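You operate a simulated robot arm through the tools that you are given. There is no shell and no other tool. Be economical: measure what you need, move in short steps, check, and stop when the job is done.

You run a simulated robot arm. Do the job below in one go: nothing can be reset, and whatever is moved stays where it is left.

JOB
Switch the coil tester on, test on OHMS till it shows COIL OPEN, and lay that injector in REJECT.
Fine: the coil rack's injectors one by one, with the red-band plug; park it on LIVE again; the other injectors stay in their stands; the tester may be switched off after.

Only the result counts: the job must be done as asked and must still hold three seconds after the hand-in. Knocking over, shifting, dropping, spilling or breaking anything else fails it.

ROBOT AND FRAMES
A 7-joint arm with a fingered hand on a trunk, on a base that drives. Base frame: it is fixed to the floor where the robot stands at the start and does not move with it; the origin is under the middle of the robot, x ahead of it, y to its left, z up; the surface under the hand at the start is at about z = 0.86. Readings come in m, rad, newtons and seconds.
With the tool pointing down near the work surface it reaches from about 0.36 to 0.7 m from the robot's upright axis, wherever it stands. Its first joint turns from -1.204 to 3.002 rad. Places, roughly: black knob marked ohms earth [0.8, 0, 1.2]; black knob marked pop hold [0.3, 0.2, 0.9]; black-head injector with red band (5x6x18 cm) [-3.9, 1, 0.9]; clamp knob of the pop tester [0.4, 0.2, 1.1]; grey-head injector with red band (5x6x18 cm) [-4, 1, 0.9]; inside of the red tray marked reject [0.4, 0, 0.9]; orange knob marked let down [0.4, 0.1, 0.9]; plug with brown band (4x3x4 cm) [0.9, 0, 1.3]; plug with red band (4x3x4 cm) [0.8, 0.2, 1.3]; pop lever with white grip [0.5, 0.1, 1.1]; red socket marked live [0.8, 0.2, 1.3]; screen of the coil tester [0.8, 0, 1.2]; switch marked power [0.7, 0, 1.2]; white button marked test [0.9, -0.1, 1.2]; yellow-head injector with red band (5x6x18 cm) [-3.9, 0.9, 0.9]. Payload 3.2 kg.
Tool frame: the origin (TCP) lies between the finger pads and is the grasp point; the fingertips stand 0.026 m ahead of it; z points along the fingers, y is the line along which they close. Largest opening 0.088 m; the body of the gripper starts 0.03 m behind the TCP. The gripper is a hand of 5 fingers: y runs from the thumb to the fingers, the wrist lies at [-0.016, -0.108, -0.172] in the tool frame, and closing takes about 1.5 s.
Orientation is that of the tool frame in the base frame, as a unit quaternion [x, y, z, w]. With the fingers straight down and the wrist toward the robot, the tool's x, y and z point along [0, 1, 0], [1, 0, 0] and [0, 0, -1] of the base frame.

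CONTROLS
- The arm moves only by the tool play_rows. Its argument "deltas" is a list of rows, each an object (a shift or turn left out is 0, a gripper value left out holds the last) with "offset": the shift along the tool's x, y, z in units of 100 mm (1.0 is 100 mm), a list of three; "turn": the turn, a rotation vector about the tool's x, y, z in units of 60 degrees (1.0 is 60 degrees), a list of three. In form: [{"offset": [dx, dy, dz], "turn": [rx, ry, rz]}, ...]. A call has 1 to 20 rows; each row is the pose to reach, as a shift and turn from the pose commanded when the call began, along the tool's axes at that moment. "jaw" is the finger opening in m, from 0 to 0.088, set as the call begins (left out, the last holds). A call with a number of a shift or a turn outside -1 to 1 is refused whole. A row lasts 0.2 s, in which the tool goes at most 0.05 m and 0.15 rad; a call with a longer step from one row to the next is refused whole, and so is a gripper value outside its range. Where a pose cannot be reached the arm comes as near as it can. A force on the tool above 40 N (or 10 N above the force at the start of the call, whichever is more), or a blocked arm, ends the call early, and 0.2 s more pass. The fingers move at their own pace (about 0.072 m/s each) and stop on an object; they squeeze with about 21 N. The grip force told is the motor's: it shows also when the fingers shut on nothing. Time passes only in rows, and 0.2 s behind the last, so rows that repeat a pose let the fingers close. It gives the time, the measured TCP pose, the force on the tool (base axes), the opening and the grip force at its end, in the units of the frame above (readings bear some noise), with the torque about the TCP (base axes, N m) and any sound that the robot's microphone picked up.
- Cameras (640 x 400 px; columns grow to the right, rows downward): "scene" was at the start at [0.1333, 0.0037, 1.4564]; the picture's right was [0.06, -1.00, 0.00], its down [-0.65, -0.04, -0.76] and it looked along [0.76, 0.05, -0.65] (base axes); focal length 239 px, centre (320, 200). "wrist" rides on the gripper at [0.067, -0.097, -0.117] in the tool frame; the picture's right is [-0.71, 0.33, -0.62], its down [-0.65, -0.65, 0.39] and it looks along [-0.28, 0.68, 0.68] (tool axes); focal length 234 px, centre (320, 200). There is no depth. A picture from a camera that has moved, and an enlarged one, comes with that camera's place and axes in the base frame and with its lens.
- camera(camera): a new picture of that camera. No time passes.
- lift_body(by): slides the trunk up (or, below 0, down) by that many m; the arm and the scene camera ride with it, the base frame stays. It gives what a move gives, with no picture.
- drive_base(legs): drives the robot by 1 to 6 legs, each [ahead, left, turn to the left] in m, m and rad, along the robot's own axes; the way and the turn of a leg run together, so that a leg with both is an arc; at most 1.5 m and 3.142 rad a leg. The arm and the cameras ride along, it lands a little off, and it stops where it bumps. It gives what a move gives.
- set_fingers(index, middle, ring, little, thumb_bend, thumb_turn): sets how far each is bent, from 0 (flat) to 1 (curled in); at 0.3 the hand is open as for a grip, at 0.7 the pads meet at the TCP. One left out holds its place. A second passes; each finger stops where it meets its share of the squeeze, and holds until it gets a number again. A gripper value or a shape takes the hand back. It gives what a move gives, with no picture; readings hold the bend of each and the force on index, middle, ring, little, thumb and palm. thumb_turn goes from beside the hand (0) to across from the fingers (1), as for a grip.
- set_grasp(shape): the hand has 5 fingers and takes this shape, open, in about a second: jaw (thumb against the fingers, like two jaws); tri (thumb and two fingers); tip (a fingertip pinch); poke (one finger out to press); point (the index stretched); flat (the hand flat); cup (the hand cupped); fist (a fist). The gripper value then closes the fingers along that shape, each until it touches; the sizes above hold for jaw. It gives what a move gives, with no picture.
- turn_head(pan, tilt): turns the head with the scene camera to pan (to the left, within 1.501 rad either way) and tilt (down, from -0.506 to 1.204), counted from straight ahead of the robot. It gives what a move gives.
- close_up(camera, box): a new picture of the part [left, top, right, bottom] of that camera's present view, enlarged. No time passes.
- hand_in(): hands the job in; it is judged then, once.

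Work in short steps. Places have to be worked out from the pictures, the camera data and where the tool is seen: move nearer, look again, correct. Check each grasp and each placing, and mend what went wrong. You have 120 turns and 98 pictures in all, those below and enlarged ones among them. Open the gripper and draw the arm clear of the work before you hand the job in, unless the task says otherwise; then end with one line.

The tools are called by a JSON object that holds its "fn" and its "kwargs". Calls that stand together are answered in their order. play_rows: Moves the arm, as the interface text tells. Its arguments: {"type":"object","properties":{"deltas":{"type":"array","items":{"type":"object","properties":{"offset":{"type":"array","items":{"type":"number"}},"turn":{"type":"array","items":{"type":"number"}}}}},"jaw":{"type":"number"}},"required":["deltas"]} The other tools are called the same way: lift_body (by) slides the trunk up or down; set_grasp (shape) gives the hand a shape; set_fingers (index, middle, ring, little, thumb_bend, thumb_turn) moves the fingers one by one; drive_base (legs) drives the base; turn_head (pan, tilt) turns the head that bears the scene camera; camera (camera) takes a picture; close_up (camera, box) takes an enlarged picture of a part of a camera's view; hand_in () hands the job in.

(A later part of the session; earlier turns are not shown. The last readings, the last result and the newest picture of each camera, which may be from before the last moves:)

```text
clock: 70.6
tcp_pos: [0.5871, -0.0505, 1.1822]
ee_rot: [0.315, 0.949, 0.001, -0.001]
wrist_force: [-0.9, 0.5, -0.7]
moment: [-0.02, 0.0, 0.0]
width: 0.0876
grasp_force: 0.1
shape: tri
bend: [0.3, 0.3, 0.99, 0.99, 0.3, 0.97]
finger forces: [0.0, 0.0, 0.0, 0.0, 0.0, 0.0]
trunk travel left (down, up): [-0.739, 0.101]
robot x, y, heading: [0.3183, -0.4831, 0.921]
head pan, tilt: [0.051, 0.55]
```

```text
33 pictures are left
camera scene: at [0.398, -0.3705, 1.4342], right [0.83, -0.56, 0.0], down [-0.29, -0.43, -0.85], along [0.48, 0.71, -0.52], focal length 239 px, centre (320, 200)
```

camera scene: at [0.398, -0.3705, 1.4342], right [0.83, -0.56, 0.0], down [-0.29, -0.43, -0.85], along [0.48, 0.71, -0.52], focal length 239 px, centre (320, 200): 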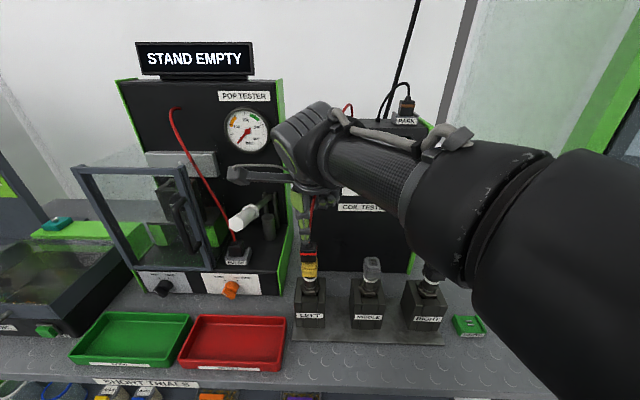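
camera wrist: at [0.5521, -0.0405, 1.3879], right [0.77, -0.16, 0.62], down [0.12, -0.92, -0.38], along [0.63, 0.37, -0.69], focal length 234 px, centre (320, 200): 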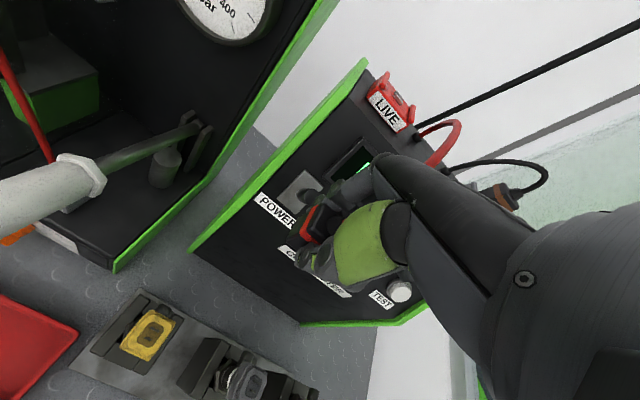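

The plug sits on the yellow injector. I clear the hand (left, up), then reposition the base for the TEST button as in the knob pose.

{"fn": "play_rows", "kwargs": {"deltas": [{"offset": [0.2, 0, -0.2]}, {"offset": [0.3, 0, -0.6]}, {"offset": [0.3, 0, -0.95]}, {"offset": [0.3, 0, -0.95]}]}}

{"fn": "drive_base", "kwargs": {"legs": [[-0.04, -0.14, 0.005]]}}

{"fn": "set_grasp", "kwargs": {"shape": "poke"}}

{"fn": "lift_body", "kwargs": {"by": 0.036}}

```text
clock: 71.6
tcp_pos: [0.5634, -0.0341, 1.277]
ee_rot: [0.315, 0.949, 0.001, -0.001]
wrist_force: [-0.1, -0.1, -0.8]
moment: [-0.01, -0.02, -0.01]
width: 0.0879
grasp_force: 0.0
shape: tri
bend: [0.3, 0.3, 0.99, 0.99, 0.3, 0.97]
finger forces: [0.0, 0.0, 0.0, 0.1, 0.0, 0.0]
trunk travel left (down, up): [-0.739, 0.101]
robot x, y, heading: [0.3174, -0.4818, 0.918]
head pan, tilt: [0.051, 0.55]
```

```text
clock: 73.0
tcp_pos: [0.6475, -0.1474, 1.2768]
ee_rot: [0.314, 0.95, 0.0, -0.001]
wrist_force: [0.3, 0.2, -0.1]
moment: [-0.01, 0.01, -0.01]
width: 0.0879
grasp_force: 0.0
shape: tri
bend: [0.3, 0.3, 0.99, 0.99, 0.3, 0.97]
finger forces: [0.0, 0.0, 0.0, 0.1, 0.0, 0.0]
trunk travel left (down, up): [-0.739, 0.101]
robot x, y, heading: [0.4045, -0.5964, 0.927]
head pan, tilt: [0.051, 0.55]
```

```text
clock: 73.9
tcp_pos: [0.6468, -0.1482, 1.2773]
ee_rot: [0.314, 0.95, 0.0, -0.001]
wrist_force: [0.0, -0.2, -1.1]
moment: [0.0, 0.0, -0.01]
width: 0.0
grasp_force: 0.1
shape: poke
bend: [0.7, 0.7, 0.99, 0.99, 0.0, 1.0]
finger forces: [0.1, 0.0, 0.1, 0.0, 0.1, 0.0]
trunk travel left (down, up): [-0.739, 0.101]
robot x, y, heading: [0.4068, -0.5992, 0.928]
head pan, tilt: [0.051, 0.55]
```

```text
clock: 74.7
tcp_pos: [0.6488, -0.1485, 1.3125]
ee_rot: [0.313, 0.95, 0.001, -0.001]
wrist_force: [-1.2, -0.2, -0.7]
moment: [0.01, -0.01, -0.01]
width: 0.0
grasp_force: 0.1
shape: poke
bend: [0.7, 0.7, 0.99, 0.99, 0.0, 1.0]
finger forces: [0.0, 0.0, 0.0, 0.1, 0.1, 0.0]
trunk travel left (down, up): [-0.775, 0.065]
robot x, y, heading: [0.4039, -0.6031, 0.926]
head pan, tilt: [0.051, 0.55]
```

{"fn": "play_rows", "kwargs": {"deltas": [{"offset": [-0.4, 0.2, 0]}, {"offset": [-0.8, 0.4, 0]}, {"offset": [-0.95, 0.75, 0]}, {"offset": [-0.95, 0.75, 0], "turn": [-0.14, 0, 0]}, {"offset": [-0.95, 0.8, 0], "turn": [-0.28, 0, 0]}, {"offset": [-0.95, 0.85, 0], "turn": [-0.42, 0, 0]}, {"offset": [-0.97, 0.9, 0], "turn": [-0.56, 0, 0]}, {"offset": [-1.0, 0.95, 0.0], "turn": [-0.7, 0, 0]}, {"offset": [-1.0, 1.0, 0.1], "turn": [-0.84, 0, 0]}, {"offset": [-1.0, 1.0, 0.2], "turn": [-0.95, 0, 0]}, {"offset": [-1.0, 1.0, 0.2], "turn": [-0.95, 0, 0]}]}}

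```text
clock: 77.1
tcp_pos: [0.788, -0.1277, 1.2923]
ee_rot: [0.275, 0.834, 0.454, 0.149]
wrist_force: [0.1, -0.2, 0.1]
moment: [-0.02, -0.01, -0.02]
width: 0.0
grasp_force: 0.1
shape: poke
bend: [0.7, 0.7, 0.99, 0.99, 0.0, 1.0]
finger forces: [0.0, 0.0, 0.1, 0.0, 0.0, 0.0]
trunk travel left (down, up): [-0.775, 0.065]
robot x, y, heading: [0.4054, -0.6021, 0.926]
head pan, tilt: [0.051, 0.55]
```

{"fn": "play_rows", "kwargs": {"deltas": [{"offset": [-0.17, -0.2, 0.2]}, {"offset": [-0.17, -0.42, 0.5]}, {"offset": [-0.17, -0.42, 0.8]}, {"offset": [-0.17, -0.42, 0.8]}]}}

{"fn": "close_up", "kwargs": {"camera": "wrist", "box": [200, 120, 440, 360]}}

```text
clock: 78.1
tcp_pos: [0.8283, -0.1038, 1.214]
ee_rot: [0.276, 0.834, 0.454, 0.149]
wrist_force: [-0.5, 0.3, 0.0]
moment: [0.0, -0.01, -0.02]
width: 0.0003
grasp_force: 0.2
shape: poke
bend: [0.7, 0.7, 0.99, 0.99, 0.0, 1.0]
finger forces: [0.0, 0.0, 0.0, 0.0, 0.1, 0.0]
trunk travel left (down, up): [-0.775, 0.065]
robot x, y, heading: [0.4027, -0.5991, 0.924]
head pan, tilt: [0.051, 0.55]
```

```text
1.67 times, centred on (320, 240) of wrist
camera zoom: at [0.6839, -0.1845, 1.1951], right [0.36, -0.7, 0.62], down [0.5, -0.41, -0.76], along [0.78, 0.59, 0.2], focal length 390 px, centre (320, 133)
```

zoom: 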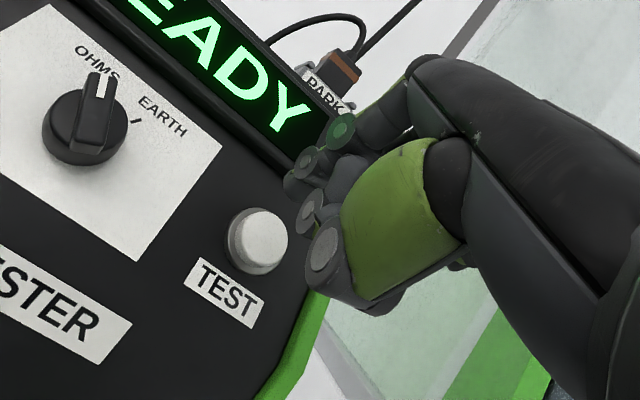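

Button face ≈ (0.724, 0.458, 1.174). Shift down 9 mm, right 4 mm and press.

{"fn": "play_rows", "kwargs": {"deltas": [{"offset": [-0.04, -0.09, 0.1]}, {"offset": [-0.04, -0.09, 0.25]}, {"offset": [-0.04, -0.09, 0.33]}, {"offset": [-0.04, -0.09, 0.38]}, {"offset": [-0.04, -0.09, 0.42]}, {"offset": [-0.04, -0.09, 0.42]}]}}

{"fn": "close_up", "kwargs": {"camera": "scene", "box": [200, 80, 440, 260]}}

```text
clock: 79.5
tcp_pos: [0.8501, -0.0802, 1.1841]
ee_rot: [0.276, 0.834, 0.454, 0.149]
wrist_force: [0.5, 0.8, -0.9]
moment: [0.0, 0.01, 0.01]
width: 0.0
grasp_force: 0.0
shape: poke
bend: [0.7, 0.7, 0.99, 0.99, 0.0, 1.0]
finger forces: [0.1, 0.1, 0.0, 0.0, 0.1, 0.0]
trunk travel left (down, up): [-0.775, 0.065]
robot x, y, heading: [0.405, -0.5976, 0.927]
head pan, tilt: [0.051, 0.55]
```

```text
2.22 times, centred on (320, 170) of scene
camera zoom: at [0.485, -0.4863, 1.4702], right [0.83, -0.56, 0.0], down [-0.29, -0.43, -0.85], along [0.48, 0.71, -0.52], focal length 530 px, centre (320, 267)
```

zoom: 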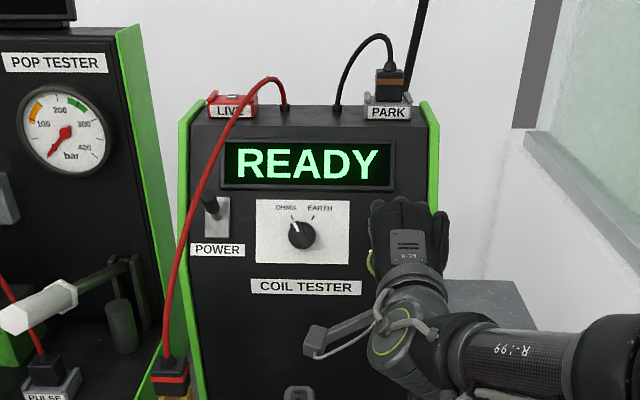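

No contact yet; press further in small steps.

{"fn": "play_rows", "kwargs": {"deltas": [{"offset": [0, 0, 0.06]}, {"offset": [0, 0, 0.12]}, {"offset": [0, 0, 0.17]}, {"offset": [0, 0, 0.21]}, {"offset": [0, 0, 0.25]}, {"offset": [0, 0, 0.25]}]}}

{"fn": "close_up", "kwargs": {"camera": "scene", "box": [260, 100, 420, 240]}}

```text
clock: 80.9
tcp_pos: [0.8532, -0.0728, 1.1826]
ee_rot: [0.275, 0.829, 0.463, 0.153]
wrist_force: [-15.9, -20.2, 24.5]
moment: [-0.14, -0.34, -0.37]
width: 0.0
grasp_force: 0.0
shape: poke
bend: [0.7, 0.7, 0.99, 0.99, 0.0, 1.0]
finger forces: [0.1, 34.3, 0.0, 0.1, 0.0, 0.0]
trunk travel left (down, up): [-0.775, 0.065]
robot x, y, heading: [0.4061, -0.6021, 0.928]
head pan, tilt: [0.051, 0.55]
heard: click
```

```text
2.86 times, centred on (340, 170) of scene
camera zoom: at [0.4739, -0.4991, 1.472], right [0.83, -0.56, 0.0], down [-0.29, -0.43, -0.86], along [0.48, 0.71, -0.51], focal length 682 px, centre (263, 286)
```

zoom: 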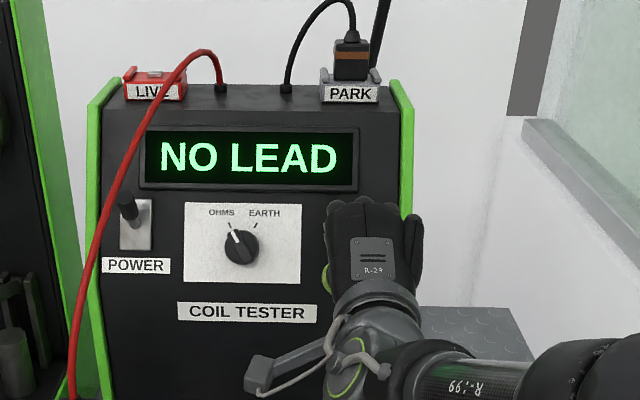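

The tester answered "NO LEAD": the press works but the plug isn't properly seated. I retract and inspect the plug.

{"fn": "play_rows", "kwargs": {"deltas": [{"offset": [0, 0, -0.2]}, {"offset": [0, 0, -0.6]}, {"offset": [0, 0, -0.6]}]}}

{"fn": "close_up", "kwargs": {"camera": "scene", "box": [220, 200, 320, 300]}}

```text
clock: 81.7
tcp_pos: [0.8314, -0.1016, 1.2005]
ee_rot: [0.277, 0.835, 0.451, 0.149]
wrist_force: [-0.2, 0.4, -0.5]
moment: [0.01, 0.0, -0.01]
width: 0.0
grasp_force: 0.1
shape: poke
bend: [0.7, 0.7, 0.99, 0.99, 0.0, 1.0]
finger forces: [0.0, 0.1, 0.0, 0.0, 0.0, 0.1]
trunk travel left (down, up): [-0.775, 0.065]
robot x, y, heading: [0.4033, -0.5973, 0.923]
head pan, tilt: [0.051, 0.55]
```

```text
4.00 times, centred on (270, 250) of scene
camera zoom: at [0.4848, -0.4848, 1.47], right [0.83, -0.56, 0.0], down [-0.29, -0.43, -0.85], along [0.48, 0.71, -0.52], focal length 954 px, centre (520, 0)
```

zoom: 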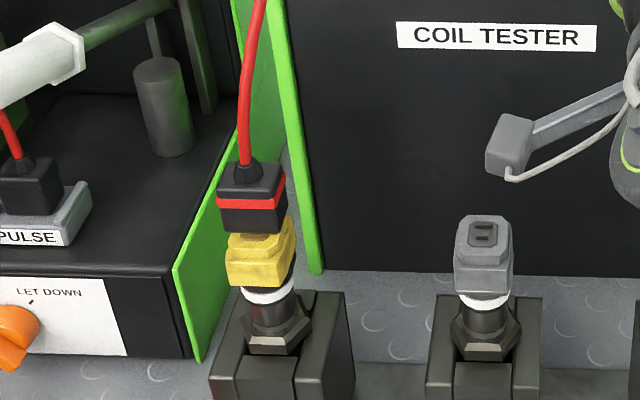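

{"fn": "close_up", "kwargs": {"camera": "scene", "box": [240, 236, 290, 276]}}

```text
10.00 times, centred on (265, 256) of scene
camera zoom: at [0.4848, -0.4848, 1.47], right [0.83, -0.56, 0.0], down [-0.29, -0.43, -0.85], along [0.48, 0.71, -0.52], focal length 2386 px, centre (870, -360)
```

zoom: 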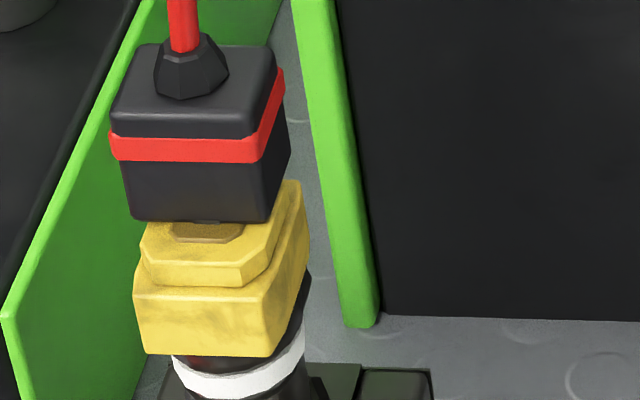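

The plug rests on the contacts, a few mm off rather than plugged in. I'll return with the tri grasp and work it down with a small search. First un-pitch the tool and reposition.

{"fn": "play_rows", "kwargs": {"deltas": [{"offset": [0, 0.1, -0.4]}, {"offset": [0, 0.34, -0.8], "turn": [0.14, 0, 0]}, {"offset": [0, 0.34, -0.94], "turn": [0.28, 0, 0]}, {"offset": [0, 0.34, -0.94], "turn": [0.42, 0, 0]}, {"offset": [0, 0.34, -0.94], "turn": [0.56, 0, 0]}, {"offset": [0, 0.34, -0.94], "turn": [0.7, 0, 0]}, {"offset": [0, 0.34, -0.94], "turn": [0.84, 0, 0]}, {"offset": [0, 0.34, -0.94], "turn": [0.953, 0, 0]}, {"offset": [0, 0.34, -0.94], "turn": [0.953, 0, 0]}]}}

{"fn": "set_grasp", "kwargs": {"shape": "tri"}}

{"fn": "drive_base", "kwargs": {"legs": [[0, 0.17, 0]]}}

```text
clock: 83.7
tcp_pos: [0.7956, -0.1535, 1.2823]
ee_rot: [0.312, 0.95, -0.002, -0.001]
wrist_force: [-0.4, 0.4, 1.1]
moment: [-0.01, -0.03, 0.01]
width: 0.0
grasp_force: 0.0
shape: poke
bend: [0.7, 0.7, 0.99, 0.99, 0.0, 1.0]
finger forces: [0.1, 0.0, 0.0, 0.0, 0.1, 0.0]
trunk travel left (down, up): [-0.775, 0.065]
robot x, y, heading: [0.405, -0.5964, 0.929]
head pan, tilt: [0.051, 0.55]
```

```text
clock: 84.6
tcp_pos: [0.797, -0.1524, 1.2827]
ee_rot: [0.313, 0.95, -0.001, -0.001]
wrist_force: [-1.2, 0.2, -0.2]
moment: [-0.01, -0.02, 0.01]
width: 0.088
grasp_force: 0.2
shape: tri
bend: [0.3, 0.3, 0.99, 0.99, 0.3, 0.97]
finger forces: [0.1, 0.0, 0.0, 0.1, 0.0, 0.0]
trunk travel left (down, up): [-0.775, 0.065]
robot x, y, heading: [0.4042, -0.599, 0.926]
head pan, tilt: [0.051, 0.55]
```

```text
clock: 86.0
tcp_pos: [0.6607, -0.0494, 1.2822]
ee_rot: [0.313, 0.95, -0.002, -0.001]
wrist_force: [0.6, -0.2, 0.3]
moment: [0.04, 0.01, 0.02]
width: 0.088
grasp_force: 0.0
shape: tri
bend: [0.3, 0.3, 0.99, 0.99, 0.3, 0.97]
finger forces: [0.0, 0.0, 0.1, 0.0, 0.0, 0.0]
trunk travel left (down, up): [-0.775, 0.065]
robot x, y, heading: [0.2708, -0.4988, 0.927]
head pan, tilt: [0.051, 0.55]
```

{"fn": "play_rows", "kwargs": {"deltas": [{"offset": [0.3, -0.2, 0.0], "turn": [0, 0, 0.007]}, {"offset": [0.58, -0.43, 0.3], "turn": [0, 0, 0.007]}, {"offset": [0.58, -0.43, 0.7], "turn": [0, 0, 0.007]}, {"offset": [0.58, -0.43, 1.0], "turn": [0, 0, 0.007]}, {"offset": [0.58, -0.43, 1.0], "turn": [0, 0, 0.007]}]}}

{"fn": "close_up", "kwargs": {"camera": "wrist", "box": [180, 150, 420, 330]}}

```text
clock: 87.2
tcp_pos: [0.5892, -0.0498, 1.1811]
ee_rot: [0.317, 0.948, 0.0, -0.001]
wrist_force: [0.2, -0.2, 0.5]
moment: [-0.01, -0.03, -0.02]
width: 0.0879
grasp_force: 0.1
shape: tri
bend: [0.3, 0.3, 0.99, 0.99, 0.3, 0.97]
finger forces: [0.0, 0.0, 0.0, 0.1, 0.0, 0.0]
trunk travel left (down, up): [-0.775, 0.065]
robot x, y, heading: [0.2714, -0.4975, 0.924]
head pan, tilt: [0.051, 0.55]
```

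```text
2.22 times, centred on (300, 240) of wrist
camera zoom: at [0.476, -0.0887, 1.298], right [0.77, -0.16, 0.62], down [0.12, -0.91, -0.39], along [0.63, 0.38, -0.68], focal length 520 px, centre (364, 111)
```

zoom: 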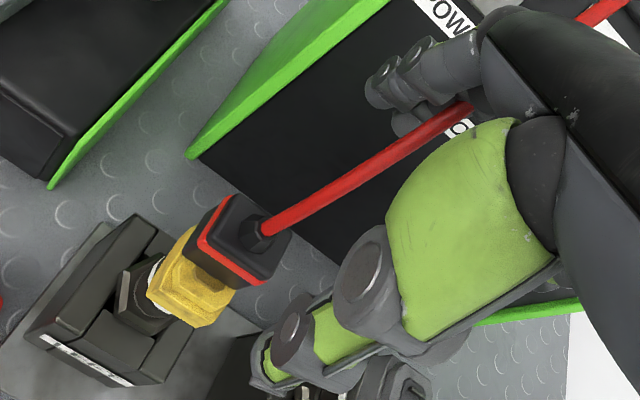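

Cable passes freely between thumb and fingers. Descend and regrip the plug.

{"fn": "play_rows", "kwargs": {"deltas": [{"offset": [0, 0, 0.3]}, {"offset": [0, 0, 0.6]}, {"offset": [0, 0, 0.8]}, {"offset": [0, 0, 0.9]}, {"offset": [0, 0, 0.9]}]}}

{"fn": "play_rows", "kwargs": {"deltas": [{}, {}, {}, {}, {}, {}, {}, {}], "jaw": 0.0}}

```text
clock: 88.4
tcp_pos: [0.5875, -0.0509, 1.0925]
ee_rot: [0.317, 0.948, 0.0, -0.001]
wrist_force: [0.3, -0.6, -0.8]
moment: [0.0, 0.03, -0.02]
width: 0.0878
grasp_force: 0.0
shape: tri
bend: [0.3, 0.3, 0.99, 0.99, 0.3, 0.97]
finger forces: [0.0, 0.0, 0.0, 0.0, 0.1, 0.1]
trunk travel left (down, up): [-0.775, 0.065]
robot x, y, heading: [0.2689, -0.498, 0.931]
head pan, tilt: [0.051, 0.55]
```

```text
clock: 90.2
tcp_pos: [0.5875, -0.051, 1.0919]
ee_rot: [0.317, 0.948, 0.0, -0.001]
wrist_force: [-0.3, -1.0, -1.7]
moment: [-0.05, 0.02, -0.01]
width: 0.0211
grasp_force: 21.1
shape: tri
bend: [0.61, 0.56, 1.0, 1.0, 0.46, 1.0]
finger forces: [9.2, 9.3, 0.1, 0.1, 19.3, 0.0]
trunk travel left (down, up): [-0.775, 0.065]
robot x, y, heading: [0.2672, -0.4973, 0.927]
head pan, tilt: [0.051, 0.55]
```

The finger bends show the plug now sits slightly toward the thumb. I look closely at plug vs head.

{"fn": "close_up", "kwargs": {"camera": "scene", "box": [300, 210, 360, 260]}}

{"fn": "close_up", "kwargs": {"camera": "wrist", "box": [240, 180, 360, 270]}}

```text
8.00 times, centred on (330, 235) of scene
camera zoom: at [0.3492, -0.3843, 1.4702], right [0.83, -0.56, 0.0], down [-0.29, -0.43, -0.85], along [0.48, 0.71, -0.52], focal length 1909 px, centre (240, -80)
```

zoom: 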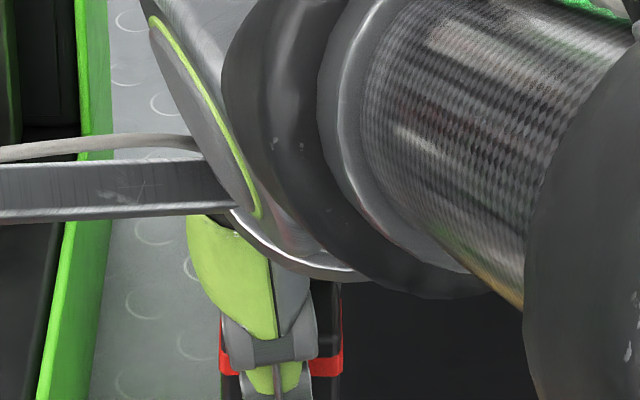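

```text
4.44 times, centred on (300, 225) of wrist
camera zoom: at [0.4754, -0.0885, 1.2084], right [0.77, -0.16, 0.62], down [0.12, -0.91, -0.39], along [0.63, 0.38, -0.68], focal length 1041 px, centre (409, 89)
```

zoom: 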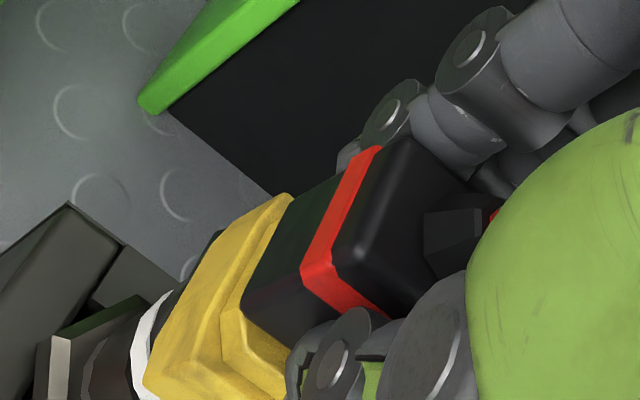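

Plug appears slightly too far back on the head. I press lightly (3 mm) and sweep toward the front in 1 mm steps.

{"fn": "play_rows", "kwargs": {"deltas": [{"offset": [0, 0, 0.02]}, {"offset": [0, 0, 0.04]}, {"offset": [0, -0.01, 0.04]}, {"offset": [0, -0.02, 0.04]}, {"offset": [0, -0.03, 0.04]}, {"offset": [0, -0.03, 0.04]}]}}

```text
clock: 91.6
tcp_pos: [0.5872, -0.0521, 1.0911]
ee_rot: [0.317, 0.949, 0.002, -0.002]
wrist_force: [5.8, 5.8, 16.7]
moment: [0.19, -0.14, -0.02]
width: 0.022
grasp_force: 21.0
shape: tri
bend: [0.6, 0.55, 1.0, 1.0, 0.46, 1.0]
finger forces: [14.0, 13.3, 0.1, 0.1, 19.3, 0.1]
trunk travel left (down, up): [-0.775, 0.065]
robot x, y, heading: [0.2688, -0.5002, 0.931]
head pan, tilt: [0.051, 0.55]
```

{"fn": "play_rows", "kwargs": {"deltas": [{"offset": [0, -0.01, 0.0]}, {"offset": [0, -0.02, 0.0]}, {"offset": [0, -0.03, 0.0]}, {"offset": [0, -0.04, 0.0]}, {"offset": [0, -0.05, 0.0]}, {"offset": [0, -0.05, 0.0]}]}}

```text
clock: 93.0
tcp_pos: [0.5856, -0.0545, 1.0907]
ee_rot: [0.315, 0.949, 0.004, -0.001]
wrist_force: [11.7, 10.5, 20.5]
moment: [0.43, -0.33, -0.03]
width: 0.0234
grasp_force: 20.8
shape: tri
bend: [0.58, 0.53, 1.0, 1.0, 0.48, 1.0]
finger forces: [17.1, 15.8, 0.1, 0.1, 17.1, 0.1]
trunk travel left (down, up): [-0.775, 0.065]
robot x, y, heading: [0.271, -0.4963, 0.927]
head pan, tilt: [0.051, 0.55]
```

The plug doesn't drop in that way. I lift it 3 cm to compare plug and slot directly in one view.

{"fn": "play_rows", "kwargs": {"deltas": [{"offset": [0, 0.03, -0.05]}, {"offset": [0, 0.05, -0.2]}, {"offset": [0, 0.05, -0.35]}, {"offset": [0, 0.05, -0.35]}]}}

{"fn": "close_up", "kwargs": {"camera": "wrist", "box": [200, 180, 360, 300]}}

{"fn": "close_up", "kwargs": {"camera": "scene", "box": [300, 220, 360, 280]}}

```text
clock: 94.0
tcp_pos: [0.5876, -0.0537, 1.1226]
ee_rot: [0.318, 0.948, -0.003, -0.001]
wrist_force: [0.0, 0.3, -0.9]
moment: [0.02, 0.01, 0.01]
width: 0.0218
grasp_force: 21.0
shape: tri
bend: [0.6, 0.54, 1.0, 1.0, 0.47, 1.0]
finger forces: [10.9, 10.5, 0.0, 0.1, 21.3, 0.1]
trunk travel left (down, up): [-0.775, 0.065]
robot x, y, heading: [0.2687, -0.4969, 0.932]
head pan, tilt: [0.051, 0.55]
```

```text
3.33 times, centred on (280, 240) of wrist
camera zoom: at [0.4744, -0.0903, 1.2389], right [0.77, -0.16, 0.62], down [0.12, -0.91, -0.39], along [0.63, 0.37, -0.68], focal length 781 px, centre (453, 67)
```

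zoom: 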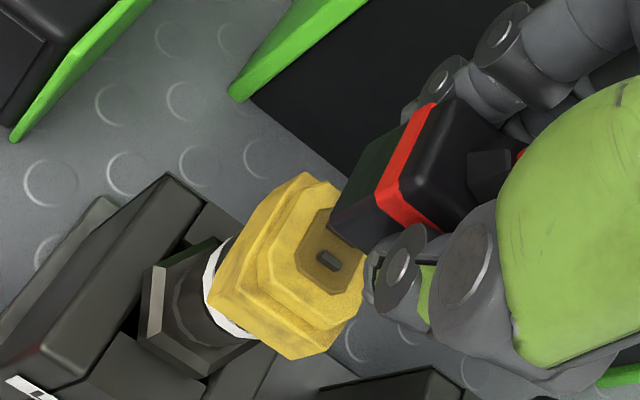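

```text
6.67 times, centred on (330, 250) of scene
camera zoom: at [0.3491, -0.3835, 1.4701], right [0.83, -0.56, 0.0], down [-0.29, -0.43, -0.85], along [0.48, 0.71, -0.52], focal length 1590 px, centre (253, -133)
```

zoom: 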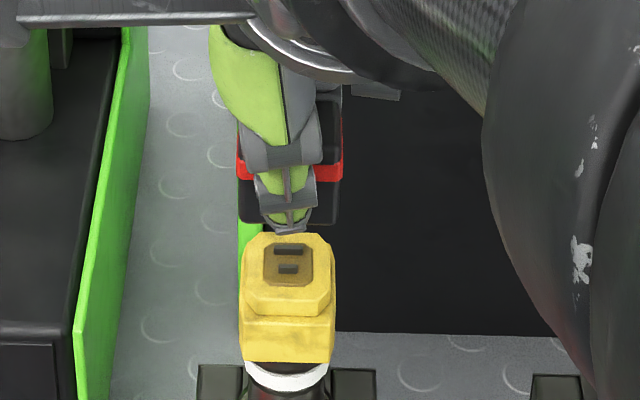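

Comparing the views: e is aligned, but the plug centre is ~7–8 mm too far toward me relative to the pins (pins ≈ n 0.313, plug ≈ 0.306). I move it 6 mm inward, lower with light pressure and sweep further inward.

{"fn": "play_rows", "kwargs": {"deltas": [{"offset": [0, 0.06, 0.1]}, {"offset": [0, 0.06, 0.25]}, {"offset": [0, 0.06, 0.31]}, {"offset": [0, 0.06, 0.33]}, {"offset": [0, 0.065, 0.345]}, {"offset": [0, 0.07, 0.35]}, {"offset": [0, 0.075, 0.355]}, {"offset": [0, 0.08, 0.36]}, {"offset": [0, 0.08, 0.36]}]}}

```text
clock: 96.0
tcp_pos: [0.5897, -0.0477, 1.0907]
ee_rot: [0.316, 0.949, 0.002, 0.0]
wrist_force: [-0.9, 0.5, 16.5]
moment: [0.0, 0.05, -0.03]
width: 0.0223
grasp_force: 20.7
shape: tri
bend: [0.6, 0.55, 1.0, 1.0, 0.46, 1.0]
finger forces: [11.8, 11.7, 0.0, 0.0, 23.7, 0.1]
trunk travel left (down, up): [-0.775, 0.065]
robot x, y, heading: [0.2698, -0.496, 0.927]
head pan, tilt: [0.051, 0.55]
```

{"fn": "play_rows", "kwargs": {"deltas": [{"offset": [0, 0.01, 0.0]}, {"offset": [0, 0.02, 0.005]}, {"offset": [0, 0.03, 0.005]}, {"offset": [0, 0.04, 0.005]}, {"offset": [0, 0.04, 0.005]}]}}

{"fn": "close_up", "kwargs": {"camera": "wrist", "box": [230, 180, 350, 270]}}

```text
clock: 97.2
tcp_pos: [0.5905, -0.0463, 1.0893]
ee_rot: [0.318, 0.948, 0.001, -0.001]
wrist_force: [-3.9, -3.1, 21.2]
moment: [-0.12, 0.15, -0.01]
width: 0.0224
grasp_force: 20.8
shape: tri
bend: [0.61, 0.56, 1.0, 1.0, 0.45, 1.0]
finger forces: [10.5, 10.3, 0.1, 0.0, 25.9, 0.1]
trunk travel left (down, up): [-0.775, 0.065]
robot x, y, heading: [0.271, -0.4965, 0.924]
head pan, tilt: [0.051, 0.55]
```

```text
4.44 times, centred on (290, 225) of wrist
camera zoom: at [0.4781, -0.0849, 1.2057], right [0.76, -0.16, 0.62], down [0.13, -0.91, -0.39], along [0.63, 0.38, -0.68], focal length 1041 px, centre (453, 89)
```

zoom: 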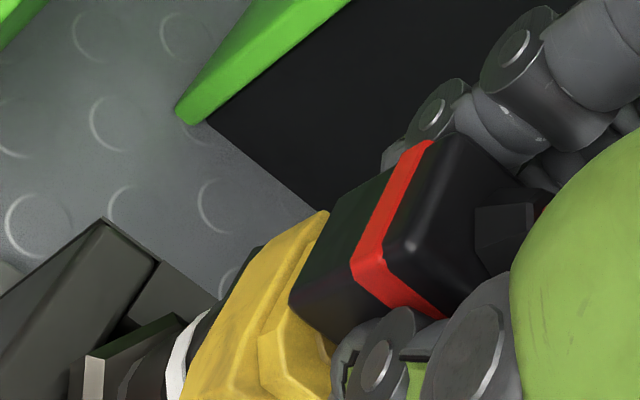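

To tell whether the plug is engaged on the pins, I relieve the vertical load and nudge sideways 4 mm, reading the lateral force.

{"fn": "play_rows", "kwargs": {"deltas": [{"offset": [0, -0.03, -0.025]}, {"offset": [0, -0.05, -0.025]}, {"offset": [0, -0.07, -0.025]}, {"offset": [0, -0.07, -0.025]}]}}

```text
clock: 98.2
tcp_pos: [0.5878, -0.0508, 1.0906]
ee_rot: [0.318, 0.948, -0.001, -0.001]
wrist_force: [-0.9, -0.5, 13.8]
moment: [-0.05, 0.01, 0.0]
width: 0.022
grasp_force: 20.8
shape: tri
bend: [0.61, 0.56, 1.0, 1.0, 0.45, 1.0]
finger forces: [10.9, 10.9, 0.0, 0.0, 22.7, 0.1]
trunk travel left (down, up): [-0.775, 0.065]
robot x, y, heading: [0.2686, -0.4972, 0.925]
head pan, tilt: [0.051, 0.55]
```

It slides freely, so the plug simply rests on the head and centring is what matters. From the hover picture the centred position is TCP n ≈ 0.309; I move 3 mm back, press, release and check.

{"fn": "play_rows", "kwargs": {"deltas": [{"offset": [0, -0.03, -0.01]}, {"offset": [0, -0.03, 0.0]}, {"offset": [0, -0.03, 0.01]}, {"offset": [0, -0.03, 0.0]}]}}

{"fn": "play_rows", "kwargs": {"deltas": [{}, {}, {}, {}, {}, {}, {"offset": [0, 0, -0.2]}, {"offset": [0, 0, -0.5]}, {"offset": [0.05, 0, -0.9]}, {"offset": [0.05, 0, -0.9]}], "jaw": 0.088}}

{"fn": "close_up", "kwargs": {"camera": "scene", "box": [300, 220, 360, 280]}}

```text
clock: 99.2
tcp_pos: [0.5864, -0.0521, 1.0908]
ee_rot: [0.318, 0.948, 0.0, -0.001]
wrist_force: [2.5, 3.2, 13.0]
moment: [0.04, -0.08, 0.05]
width: 0.0225
grasp_force: 20.9
shape: tri
bend: [0.61, 0.55, 1.0, 1.0, 0.45, 1.0]
finger forces: [12.3, 12.2, 0.1, 0.1, 20.7, 0.0]
trunk travel left (down, up): [-0.775, 0.065]
robot x, y, heading: [0.2701, -0.4945, 0.926]
head pan, tilt: [0.051, 0.55]
```

```text
clock: 101.4
tcp_pos: [0.5851, -0.0479, 1.1798]
ee_rot: [0.316, 0.949, -0.001, -0.001]
wrist_force: [0.0, -0.4, 0.1]
moment: [-0.02, -0.01, 0.0]
width: 0.0877
grasp_force: 0.1
shape: tri
bend: [0.3, 0.3, 0.99, 0.99, 0.3, 0.97]
finger forces: [0.1, 0.0, 0.1, 0.0, 0.0, 0.0]
trunk travel left (down, up): [-0.775, 0.065]
robot x, y, heading: [0.2677, -0.4961, 0.92]
head pan, tilt: [0.051, 0.55]
```

```text
6.67 times, centred on (330, 250) of scene
camera zoom: at [0.3492, -0.384, 1.4702], right [0.83, -0.56, 0.0], down [-0.29, -0.43, -0.85], along [0.48, 0.71, -0.52], focal length 1590 px, centre (253, -133)
```

zoom: 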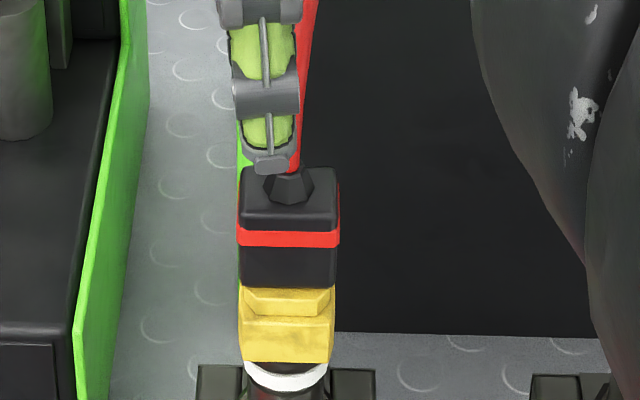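

The plug now sits flush and centred on the yellow head. I go back to the TEST button with the same sequence.

{"fn": "play_rows", "kwargs": {"deltas": [{"offset": [0.2, 0, -0.2]}, {"offset": [0.25, 0, -0.6]}, {"offset": [0.25, 0, -0.95]}, {"offset": [0.25, 0, -0.95]}]}}

{"fn": "drive_base", "kwargs": {"legs": [[0.0, -0.17, 0.005]]}}

{"fn": "set_grasp", "kwargs": {"shape": "poke"}}

```text
clock: 102.4
tcp_pos: [0.5637, -0.0315, 1.2749]
ee_rot: [0.317, 0.948, 0.0, -0.001]
wrist_force: [0.1, -0.5, -0.7]
moment: [-0.04, 0.02, -0.06]
width: 0.0876
grasp_force: 0.1
shape: tri
bend: [0.3, 0.3, 0.99, 0.99, 0.3, 0.97]
finger forces: [0.0, 0.0, 0.0, 0.1, 0.1, 0.0]
trunk travel left (down, up): [-0.775, 0.065]
robot x, y, heading: [0.2699, -0.4965, 0.928]
head pan, tilt: [0.051, 0.55]
```

```text
clock: 103.9
tcp_pos: [0.6974, -0.1329, 1.2749]
ee_rot: [0.315, 0.949, 0.0, -0.001]
wrist_force: [0.4, 0.4, -0.2]
moment: [0.0, -0.01, -0.02]
width: 0.0877
grasp_force: 0.0
shape: tri
bend: [0.3, 0.3, 0.99, 0.99, 0.3, 0.97]
finger forces: [0.0, 0.1, 0.1, 0.1, 0.0, 0.0]
trunk travel left (down, up): [-0.775, 0.065]
robot x, y, heading: [0.4045, -0.598, 0.934]
head pan, tilt: [0.051, 0.55]
```

```text
clock: 104.8
tcp_pos: [0.6968, -0.1321, 1.2744]
ee_rot: [0.315, 0.949, 0.0, -0.002]
wrist_force: [-0.9, 0.2, 0.3]
moment: [-0.01, -0.02, -0.02]
width: 0.0004
grasp_force: 0.0
shape: poke
bend: [0.7, 0.7, 0.99, 0.99, 0.0, 1.0]
finger forces: [0.1, 0.1, 0.0, 0.0, 0.1, 0.1]
trunk travel left (down, up): [-0.775, 0.065]
robot x, y, heading: [0.4082, -0.5967, 0.932]
head pan, tilt: [0.051, 0.55]
```

{"fn": "play_rows", "kwargs": {"deltas": [{"offset": [-0.4, 0.2, -0.3]}, {"offset": [-0.8, 0.4, -0.3]}, {"offset": [-0.96, 0.4, -0.3], "turn": [-0.14, 0, 0]}, {"offset": [-0.96, 0.45, -0.3], "turn": [-0.28, 0, 0]}, {"offset": [-0.96, 0.5, -0.3], "turn": [-0.42, 0, 0]}, {"offset": [-0.96, 0.55, -0.3], "turn": [-0.56, 0, 0]}, {"offset": [-0.96, 0.6, -0.3], "turn": [-0.7, 0, 0]}, {"offset": [-0.96, 0.6, -0.2], "turn": [-0.84, 0, 0]}, {"offset": [-0.96, 0.6, -0.18], "turn": [-0.95, 0, 0]}, {"offset": [-0.96, 0.6, -0.18], "turn": [-0.95, 0, 0]}]}}

```text
refused: row 1 steps farther than a row can; nothing moved
```

{"fn": "play_rows", "kwargs": {"deltas": [{"offset": [-0.3, 0.15, -0.2]}, {"offset": [-0.65, 0.3, -0.3]}, {"offset": [-0.96, 0.4, -0.3], "turn": [-0.14, 0, 0]}, {"offset": [-0.96, 0.45, -0.3], "turn": [-0.28, 0, 0]}, {"offset": [-0.96, 0.5, -0.3], "turn": [-0.42, 0, 0]}, {"offset": [-0.96, 0.55, -0.3], "turn": [-0.56, 0, 0]}, {"offset": [-0.96, 0.6, -0.3], "turn": [-0.7, 0, 0]}, {"offset": [-0.96, 0.6, -0.2], "turn": [-0.84, 0, 0]}, {"offset": [-0.96, 0.6, -0.18], "turn": [-0.95, 0, 0]}, {"offset": [-0.96, 0.6, -0.18], "turn": [-0.95, 0, 0]}]}}

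```text
clock: 107.0
tcp_pos: [0.8093, -0.1432, 1.2909]
ee_rot: [0.277, 0.835, 0.452, 0.148]
wrist_force: [0.4, 0.4, -0.7]
moment: [-0.05, -0.05, 0.01]
width: 0.0
grasp_force: 0.0
shape: poke
bend: [0.7, 0.7, 0.99, 0.99, 0.0, 1.0]
finger forces: [0.0, 0.0, 0.1, 0.0, 0.0, 0.0]
trunk travel left (down, up): [-0.775, 0.065]
robot x, y, heading: [0.4033, -0.598, 0.929]
head pan, tilt: [0.051, 0.55]
```

{"fn": "play_rows", "kwargs": {"deltas": [{"offset": [0, -0.25, 0.3]}, {"offset": [0, -0.46, 0.6]}, {"offset": [0, -0.46, 0.9]}, {"offset": [0, -0.46, 0.9]}]}}

{"fn": "play_rows", "kwargs": {"deltas": [{"offset": [0, 0, 0.2]}, {"offset": [0, 0, 0.3]}, {"offset": [0, 0, 0.36]}, {"offset": [0, 0, 0.42]}, {"offset": [0, 0, 0.48]}, {"offset": [0, 0, 0.52]}, {"offset": [0, 0, 0.52]}]}}

{"fn": "close_up", "kwargs": {"camera": "scene", "box": [200, 90, 440, 270]}}

```text
clock: 108.0
tcp_pos: [0.8389, -0.102, 1.2043]
ee_rot: [0.277, 0.834, 0.453, 0.15]
wrist_force: [0.3, -0.6, -0.3]
moment: [-0.02, 0.01, -0.02]
width: 0.0
grasp_force: 0.1
shape: poke
bend: [0.7, 0.7, 0.99, 0.99, 0.0, 1.0]
finger forces: [0.0, 0.0, 0.1, 0.1, 0.1, 0.0]
trunk travel left (down, up): [-0.775, 0.065]
robot x, y, heading: [0.4076, -0.5989, 0.931]
head pan, tilt: [0.051, 0.55]
```

```text
clock: 109.6
tcp_pos: [0.8595, -0.0756, 1.1855]
ee_rot: [0.277, 0.831, 0.458, 0.152]
wrist_force: [-13.9, -19.1, 18.2]
moment: [-0.1, -0.25, -0.32]
width: 0.0
grasp_force: 0.0
shape: poke
bend: [0.7, 0.7, 0.99, 0.99, 0.0, 1.0]
finger forces: [0.0, 29.3, 0.0, 0.0, 0.0, 0.1]
trunk travel left (down, up): [-0.775, 0.065]
robot x, y, heading: [0.4061, -0.5973, 0.931]
head pan, tilt: [0.051, 0.55]
heard: click
```

```text
2.22 times, centred on (320, 180) of scene
camera zoom: at [0.4754, -0.4967, 1.4718], right [0.83, -0.56, 0.0], down [-0.28, -0.43, -0.86], along [0.48, 0.71, -0.51], focal length 530 px, centre (320, 244)
```

zoom: 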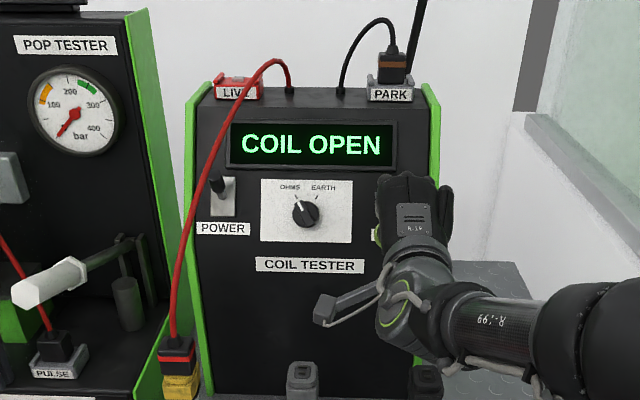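

COIL OPEN — the yellow (LEFT) injector is the faulty one. I retreat, un-pitch, and go back to fetch the plug.

{"fn": "play_rows", "kwargs": {"deltas": [{"offset": [0, 0, -0.3]}, {"offset": [0, 0, -0.6]}, {"offset": [0, 0.1, -0.9], "turn": [0.1, 0, 0]}, {"offset": [0, 0.34, -1.0], "turn": [0.24, 0, 0]}, {"offset": [0, 0.34, -1.0], "turn": [0.38, 0, 0]}, {"offset": [0, 0.34, -1.0], "turn": [0.52, 0, 0]}, {"offset": [0, 0.34, -1.0], "turn": [0.66, 0, 0]}, {"offset": [0, 0.34, -1.0], "turn": [0.8, 0, 0]}, {"offset": [0, 0.34, -1.0], "turn": [0.94, 0, 0]}, {"offset": [0, 0.34, -1.0], "turn": [0.953, 0, 0]}]}}

{"fn": "set_grasp", "kwargs": {"shape": "tri"}}

{"fn": "drive_base", "kwargs": {"legs": [[0, 0.17, 0]]}}

```text
clock: 111.8
tcp_pos: [0.8256, -0.1201, 1.2595]
ee_rot: [0.314, 0.95, -0.003, -0.002]
wrist_force: [0.3, -0.5, 0.4]
moment: [-0.01, -0.01, -0.04]
width: 0.0
grasp_force: 0.2
shape: poke
bend: [0.7, 0.7, 0.99, 0.99, 0.0, 1.0]
finger forces: [0.1, 0.0, 0.0, 0.0, 0.1, 0.0]
trunk travel left (down, up): [-0.775, 0.065]
robot x, y, heading: [0.4032, -0.595, 0.931]
head pan, tilt: [0.051, 0.55]
```

```text
clock: 112.7
tcp_pos: [0.8278, -0.1186, 1.2578]
ee_rot: [0.315, 0.949, -0.002, -0.002]
wrist_force: [-0.4, 0.1, -0.2]
moment: [-0.03, -0.03, 0.01]
width: 0.088
grasp_force: 0.0
shape: tri
bend: [0.3, 0.3, 0.99, 0.99, 0.3, 0.97]
finger forces: [0.0, 0.1, 0.0, 0.0, 0.1, 0.1]
trunk travel left (down, up): [-0.775, 0.065]
robot x, y, heading: [0.4065, -0.5993, 0.929]
head pan, tilt: [0.051, 0.55]
```

```text
clock: 114.2
tcp_pos: [0.6923, -0.0173, 1.2583]
ee_rot: [0.315, 0.949, -0.002, -0.001]
wrist_force: [-0.3, 0.0, 0.5]
moment: [0.0, 0.02, -0.03]
width: 0.088
grasp_force: 0.2
shape: tri
bend: [0.3, 0.3, 0.99, 0.99, 0.3, 0.97]
finger forces: [0.2, 0.1, 0.0, 0.0, 0.0, 0.0]
trunk travel left (down, up): [-0.775, 0.065]
robot x, y, heading: [0.271, -0.4974, 0.935]
head pan, tilt: [0.051, 0.55]
```

{"fn": "play_rows", "kwargs": {"deltas": [{"offset": [0.1, -0.45, 0.0]}, {"offset": [0.3, -0.85, 0.0]}, {"offset": [0.637, -0.97, 0.2]}, {"offset": [0.637, -0.97, 0.6]}, {"offset": [0.637, -0.97, 0.85]}, {"offset": [0.637, -0.97, 0.85]}]}}

{"fn": "close_up", "kwargs": {"camera": "scene", "box": [290, 200, 370, 280]}}

```text
clock: 115.6
tcp_pos: [0.581, -0.0567, 1.1741]
ee_rot: [0.315, 0.949, -0.002, -0.002]
wrist_force: [-0.2, 1.4, 0.0]
moment: [0.01, 0.01, 0.0]
width: 0.0883
grasp_force: 0.1
shape: tri
bend: [0.3, 0.3, 0.99, 0.99, 0.3, 0.97]
finger forces: [0.0, 0.1, 0.0, 0.1, 0.0, 0.0]
trunk travel left (down, up): [-0.775, 0.065]
robot x, y, heading: [0.2663, -0.494, 0.932]
head pan, tilt: [0.051, 0.55]
```

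```text
5.00 times, centred on (330, 240) of scene
camera zoom: at [0.3477, -0.3841, 1.4702], right [0.83, -0.55, 0.0], down [-0.29, -0.43, -0.85], along [0.47, 0.71, -0.52], focal length 1193 px, centre (270, 0)
```

zoom: 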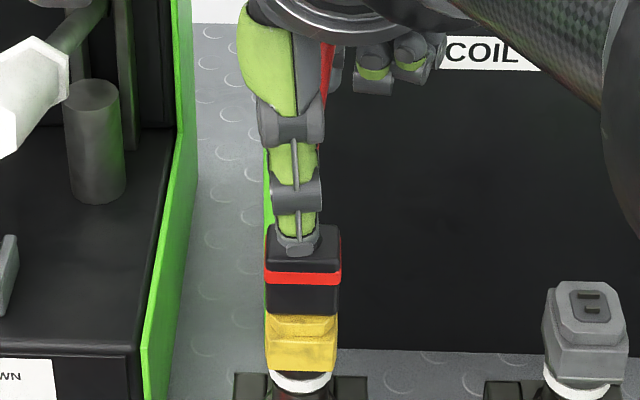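

{"fn": "play_rows", "kwargs": {"deltas": [{"offset": [-0.02, 0.01, 0.3]}, {"offset": [-0.02, 0.01, 0.6]}, {"offset": [-0.02, 0.01, 0.8]}, {"offset": [-0.02, 0.01, 0.865]}, {"offset": [-0.02, 0.01, 0.865]}]}}

{"fn": "play_rows", "kwargs": {"deltas": [{}, {}, {}, {}, {}, {}, {}, {}], "jaw": 0.0}}

```text
clock: 116.8
tcp_pos: [0.5827, -0.0587, 1.0883]
ee_rot: [0.314, 0.949, -0.002, -0.001]
wrist_force: [0.0, 0.0, -0.4]
moment: [0.0, 0.0, -0.01]
width: 0.0878
grasp_force: 0.0
shape: tri
bend: [0.3, 0.3, 0.99, 0.99, 0.3, 0.97]
finger forces: [0.1, 0.0, 0.0, 0.0, 0.1, 0.1]
trunk travel left (down, up): [-0.775, 0.065]
robot x, y, heading: [0.2652, -0.4984, 0.933]
head pan, tilt: [0.051, 0.55]
```

```text
clock: 118.6
tcp_pos: [0.5823, -0.058, 1.0885]
ee_rot: [0.315, 0.949, -0.002, -0.002]
wrist_force: [-0.2, 0.7, -1.1]
moment: [-0.1, 0.07, 0.01]
width: 0.022
grasp_force: 20.9
shape: tri
bend: [0.52, 0.47, 1.0, 1.0, 0.58, 1.0]
finger forces: [11.0, 9.1, 0.0, 0.1, 19.5, 0.1]
trunk travel left (down, up): [-0.775, 0.065]
robot x, y, heading: [0.2681, -0.4986, 0.933]
head pan, tilt: [0.051, 0.55]
```

Gripped (bends show plug ~4 mm deeper in the grip than at LIVE). Lift it off the head.

{"fn": "play_rows", "kwargs": {"deltas": [{"offset": [0, 0, -0.1]}, {"offset": [0, 0, -0.3]}, {"offset": [0, 0, -0.6]}, {"offset": [0, 0, -0.9]}, {"offset": [0, 0, -1.0]}, {"offset": [0, 0, -1.0]}]}}

{"fn": "close_up", "kwargs": {"camera": "scene", "box": [290, 180, 370, 280]}}

```text
clock: 120.0
tcp_pos: [0.5837, -0.0573, 1.1892]
ee_rot: [0.316, 0.949, -0.003, -0.002]
wrist_force: [-0.8, 0.4, -1.2]
moment: [0.01, 0.01, -0.01]
width: 0.0218
grasp_force: 20.9
shape: tri
bend: [0.52, 0.47, 1.0, 1.0, 0.58, 1.0]
finger forces: [10.1, 9.7, 0.0, 0.0, 19.9, 0.1]
trunk travel left (down, up): [-0.775, 0.065]
robot x, y, heading: [0.2671, -0.494, 0.933]
head pan, tilt: [0.051, 0.55]
```

```text
4.00 times, centred on (330, 230) of scene
camera zoom: at [0.3476, -0.3838, 1.4702], right [0.83, -0.55, 0.0], down [-0.29, -0.43, -0.85], along [0.47, 0.71, -0.52], focal length 954 px, centre (280, 80)
```

zoom: 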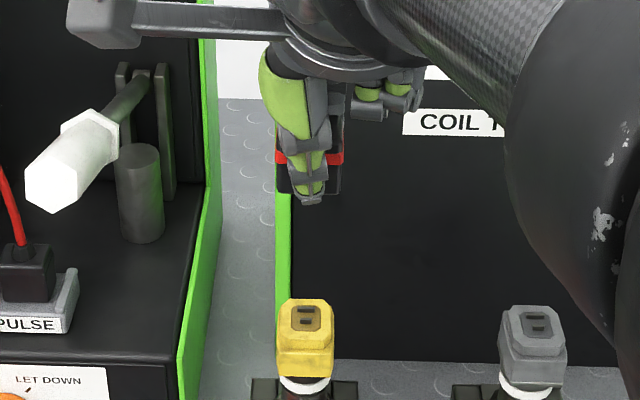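

Plug secured. I raise the arm to the known-good high pose and lift the trunk fully, then drive in over the LIVE socket.

{"fn": "play_rows", "kwargs": {"deltas": [{"offset": [0, 0.1, -0.4]}, {"offset": [0, 0.25, -0.8]}, {"offset": [0, 0.36, -1.0]}, {"offset": [0, 0.36, -1.0]}]}}

{"fn": "play_rows", "kwargs": {"deltas": [{"offset": [0, 0, -0.15]}, {"offset": [0, 0, -0.15]}]}}

{"fn": "lift_body", "kwargs": {"by": 0.064}}

```text
clock: 121.0
tcp_pos: [0.6059, -0.0282, 1.2886]
ee_rot: [0.315, 0.949, -0.002, -0.001]
wrist_force: [0.0, -0.4, -0.6]
moment: [0.01, -0.02, 0.01]
width: 0.0219
grasp_force: 20.7
shape: tri
bend: [0.52, 0.47, 1.0, 1.0, 0.58, 1.0]
finger forces: [9.8, 9.5, 0.1, 0.0, 19.5, 0.0]
trunk travel left (down, up): [-0.775, 0.065]
robot x, y, heading: [0.2695, -0.5013, 0.932]
head pan, tilt: [0.051, 0.55]
```

```text
clock: 121.6
tcp_pos: [0.6046, -0.0273, 1.3045]
ee_rot: [0.314, 0.949, -0.002, -0.001]
wrist_force: [-0.5, 0.4, -0.9]
moment: [-0.01, 0.0, -0.03]
width: 0.0216
grasp_force: 21.1
shape: tri
bend: [0.52, 0.47, 1.0, 1.0, 0.58, 1.0]
finger forces: [9.8, 9.5, 0.1, 0.1, 19.3, 0.0]
trunk travel left (down, up): [-0.775, 0.065]
robot x, y, heading: [0.273, -0.4969, 0.931]
head pan, tilt: [0.051, 0.55]
```

```text
clock: 122.6
tcp_pos: [0.6059, -0.0267, 1.3668]
ee_rot: [0.315, 0.949, -0.002, -0.001]
wrist_force: [-0.1, -0.2, -1.1]
moment: [0.0, -0.01, -0.01]
width: 0.0216
grasp_force: 20.9
shape: tri
bend: [0.52, 0.47, 1.0, 1.0, 0.58, 1.0]
finger forces: [9.8, 9.5, 0.0, 0.1, 19.3, 0.1]
trunk travel left (down, up): [-0.839, 0.001]
robot x, y, heading: [0.268, -0.4995, 0.932]
head pan, tilt: [0.051, 0.55]
```

{"fn": "drive_base", "kwargs": {"legs": [[0.243, -0.033, 0]]}}

{"fn": "close_up", "kwargs": {"camera": "scene", "box": [280, 70, 380, 190]}}

{"fn": "close_up", "kwargs": {"camera": "wrist", "box": [200, 130, 400, 280]}}

```text
clock: 124.4
tcp_pos: [0.7768, 0.1467, 1.3684]
ee_rot: [0.314, 0.949, -0.001, -0.001]
wrist_force: [-0.2, -0.3, -0.8]
moment: [0.01, -0.01, -0.02]
width: 0.0218
grasp_force: 21.2
shape: tri
bend: [0.52, 0.47, 1.0, 1.0, 0.58, 1.0]
finger forces: [9.8, 9.5, 0.0, 0.0, 19.3, 0.1]
trunk travel left (down, up): [-0.839, 0.001]
robot x, y, heading: [0.441, -0.3224, 0.929]
head pan, tilt: [0.051, 0.55]
```

```text
3.33 times, centred on (330, 130) of scene
camera zoom: at [0.5182, -0.2097, 1.5343], right [0.83, -0.56, 0.0], down [-0.29, -0.43, -0.85], along [0.47, 0.71, -0.52], focal length 795 px, centre (287, 433)
```

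zoom: 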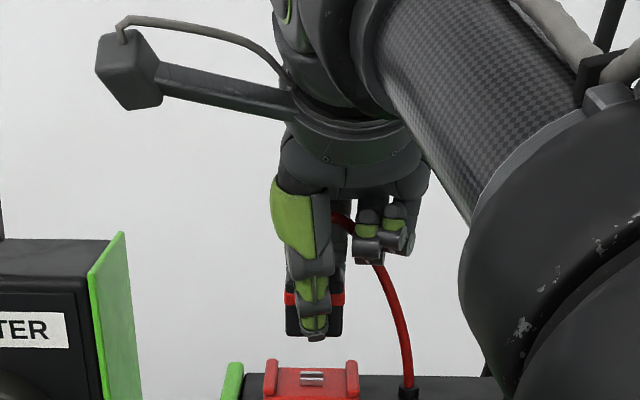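

```text
2.67 times, centred on (300, 205) of wrist
camera zoom: at [0.6647, 0.1088, 1.4847], right [0.77, -0.16, 0.62], down [0.13, -0.91, -0.39], along [0.63, 0.38, -0.68], focal length 624 px, centre (373, 187)
```

zoom: 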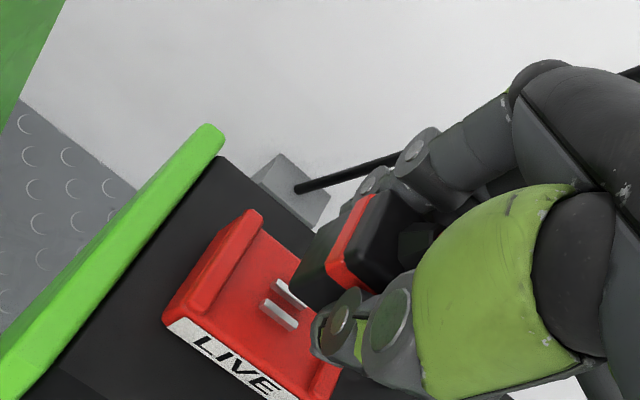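

e is aligned; I need ~4.5 mm further in. Move, then lower by trunk.

{"fn": "play_rows", "kwargs": {"deltas": [{"offset": [0.01, 0.045, 0]}, {"offset": [0.01, 0.045, 0]}]}}

{"fn": "lift_body", "kwargs": {"by": -0.028}}

{"fn": "close_up", "kwargs": {"camera": "wrist", "box": [200, 130, 400, 280]}}

```text
clock: 125.0
tcp_pos: [0.7786, 0.1522, 1.3678]
ee_rot: [0.314, 0.949, -0.002, -0.001]
wrist_force: [-0.1, -0.1, -0.1]
moment: [0.02, 0.02, -0.02]
width: 0.0214
grasp_force: 20.5
shape: tri
bend: [0.52, 0.47, 1.0, 1.0, 0.58, 1.0]
finger forces: [9.8, 9.5, 0.0, 0.0, 19.4, 0.0]
trunk travel left (down, up): [-0.839, 0.001]
robot x, y, heading: [0.4401, -0.323, 0.932]
head pan, tilt: [0.051, 0.55]
```

```text
clock: 125.7
tcp_pos: [0.7798, 0.15, 1.3398]
ee_rot: [0.315, 0.949, -0.003, -0.002]
wrist_force: [0.4, -0.2, -0.3]
moment: [0.02, -0.01, 0.0]
width: 0.0216
grasp_force: 20.9
shape: tri
bend: [0.52, 0.47, 1.0, 1.0, 0.58, 1.0]
finger forces: [9.8, 9.5, 0.0, 0.0, 19.4, 0.0]
trunk travel left (down, up): [-0.811, 0.029]
robot x, y, heading: [0.4393, -0.3197, 0.931]
head pan, tilt: [0.051, 0.55]
```

```text
2.67 times, centred on (300, 205) of wrist
camera zoom: at [0.6671, 0.1135, 1.4562], right [0.77, -0.16, 0.62], down [0.13, -0.91, -0.39], along [0.63, 0.38, -0.68], focal length 624 px, centre (373, 187)
```

zoom: 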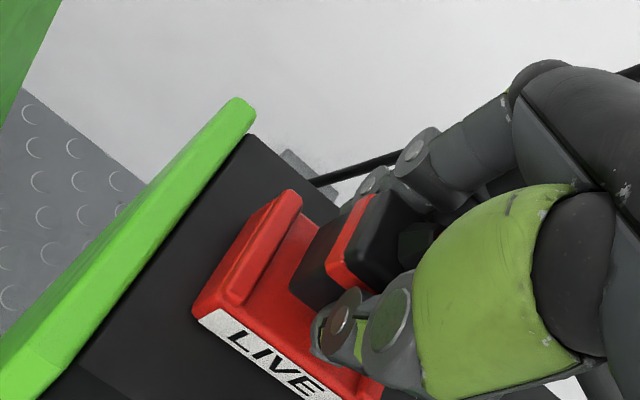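

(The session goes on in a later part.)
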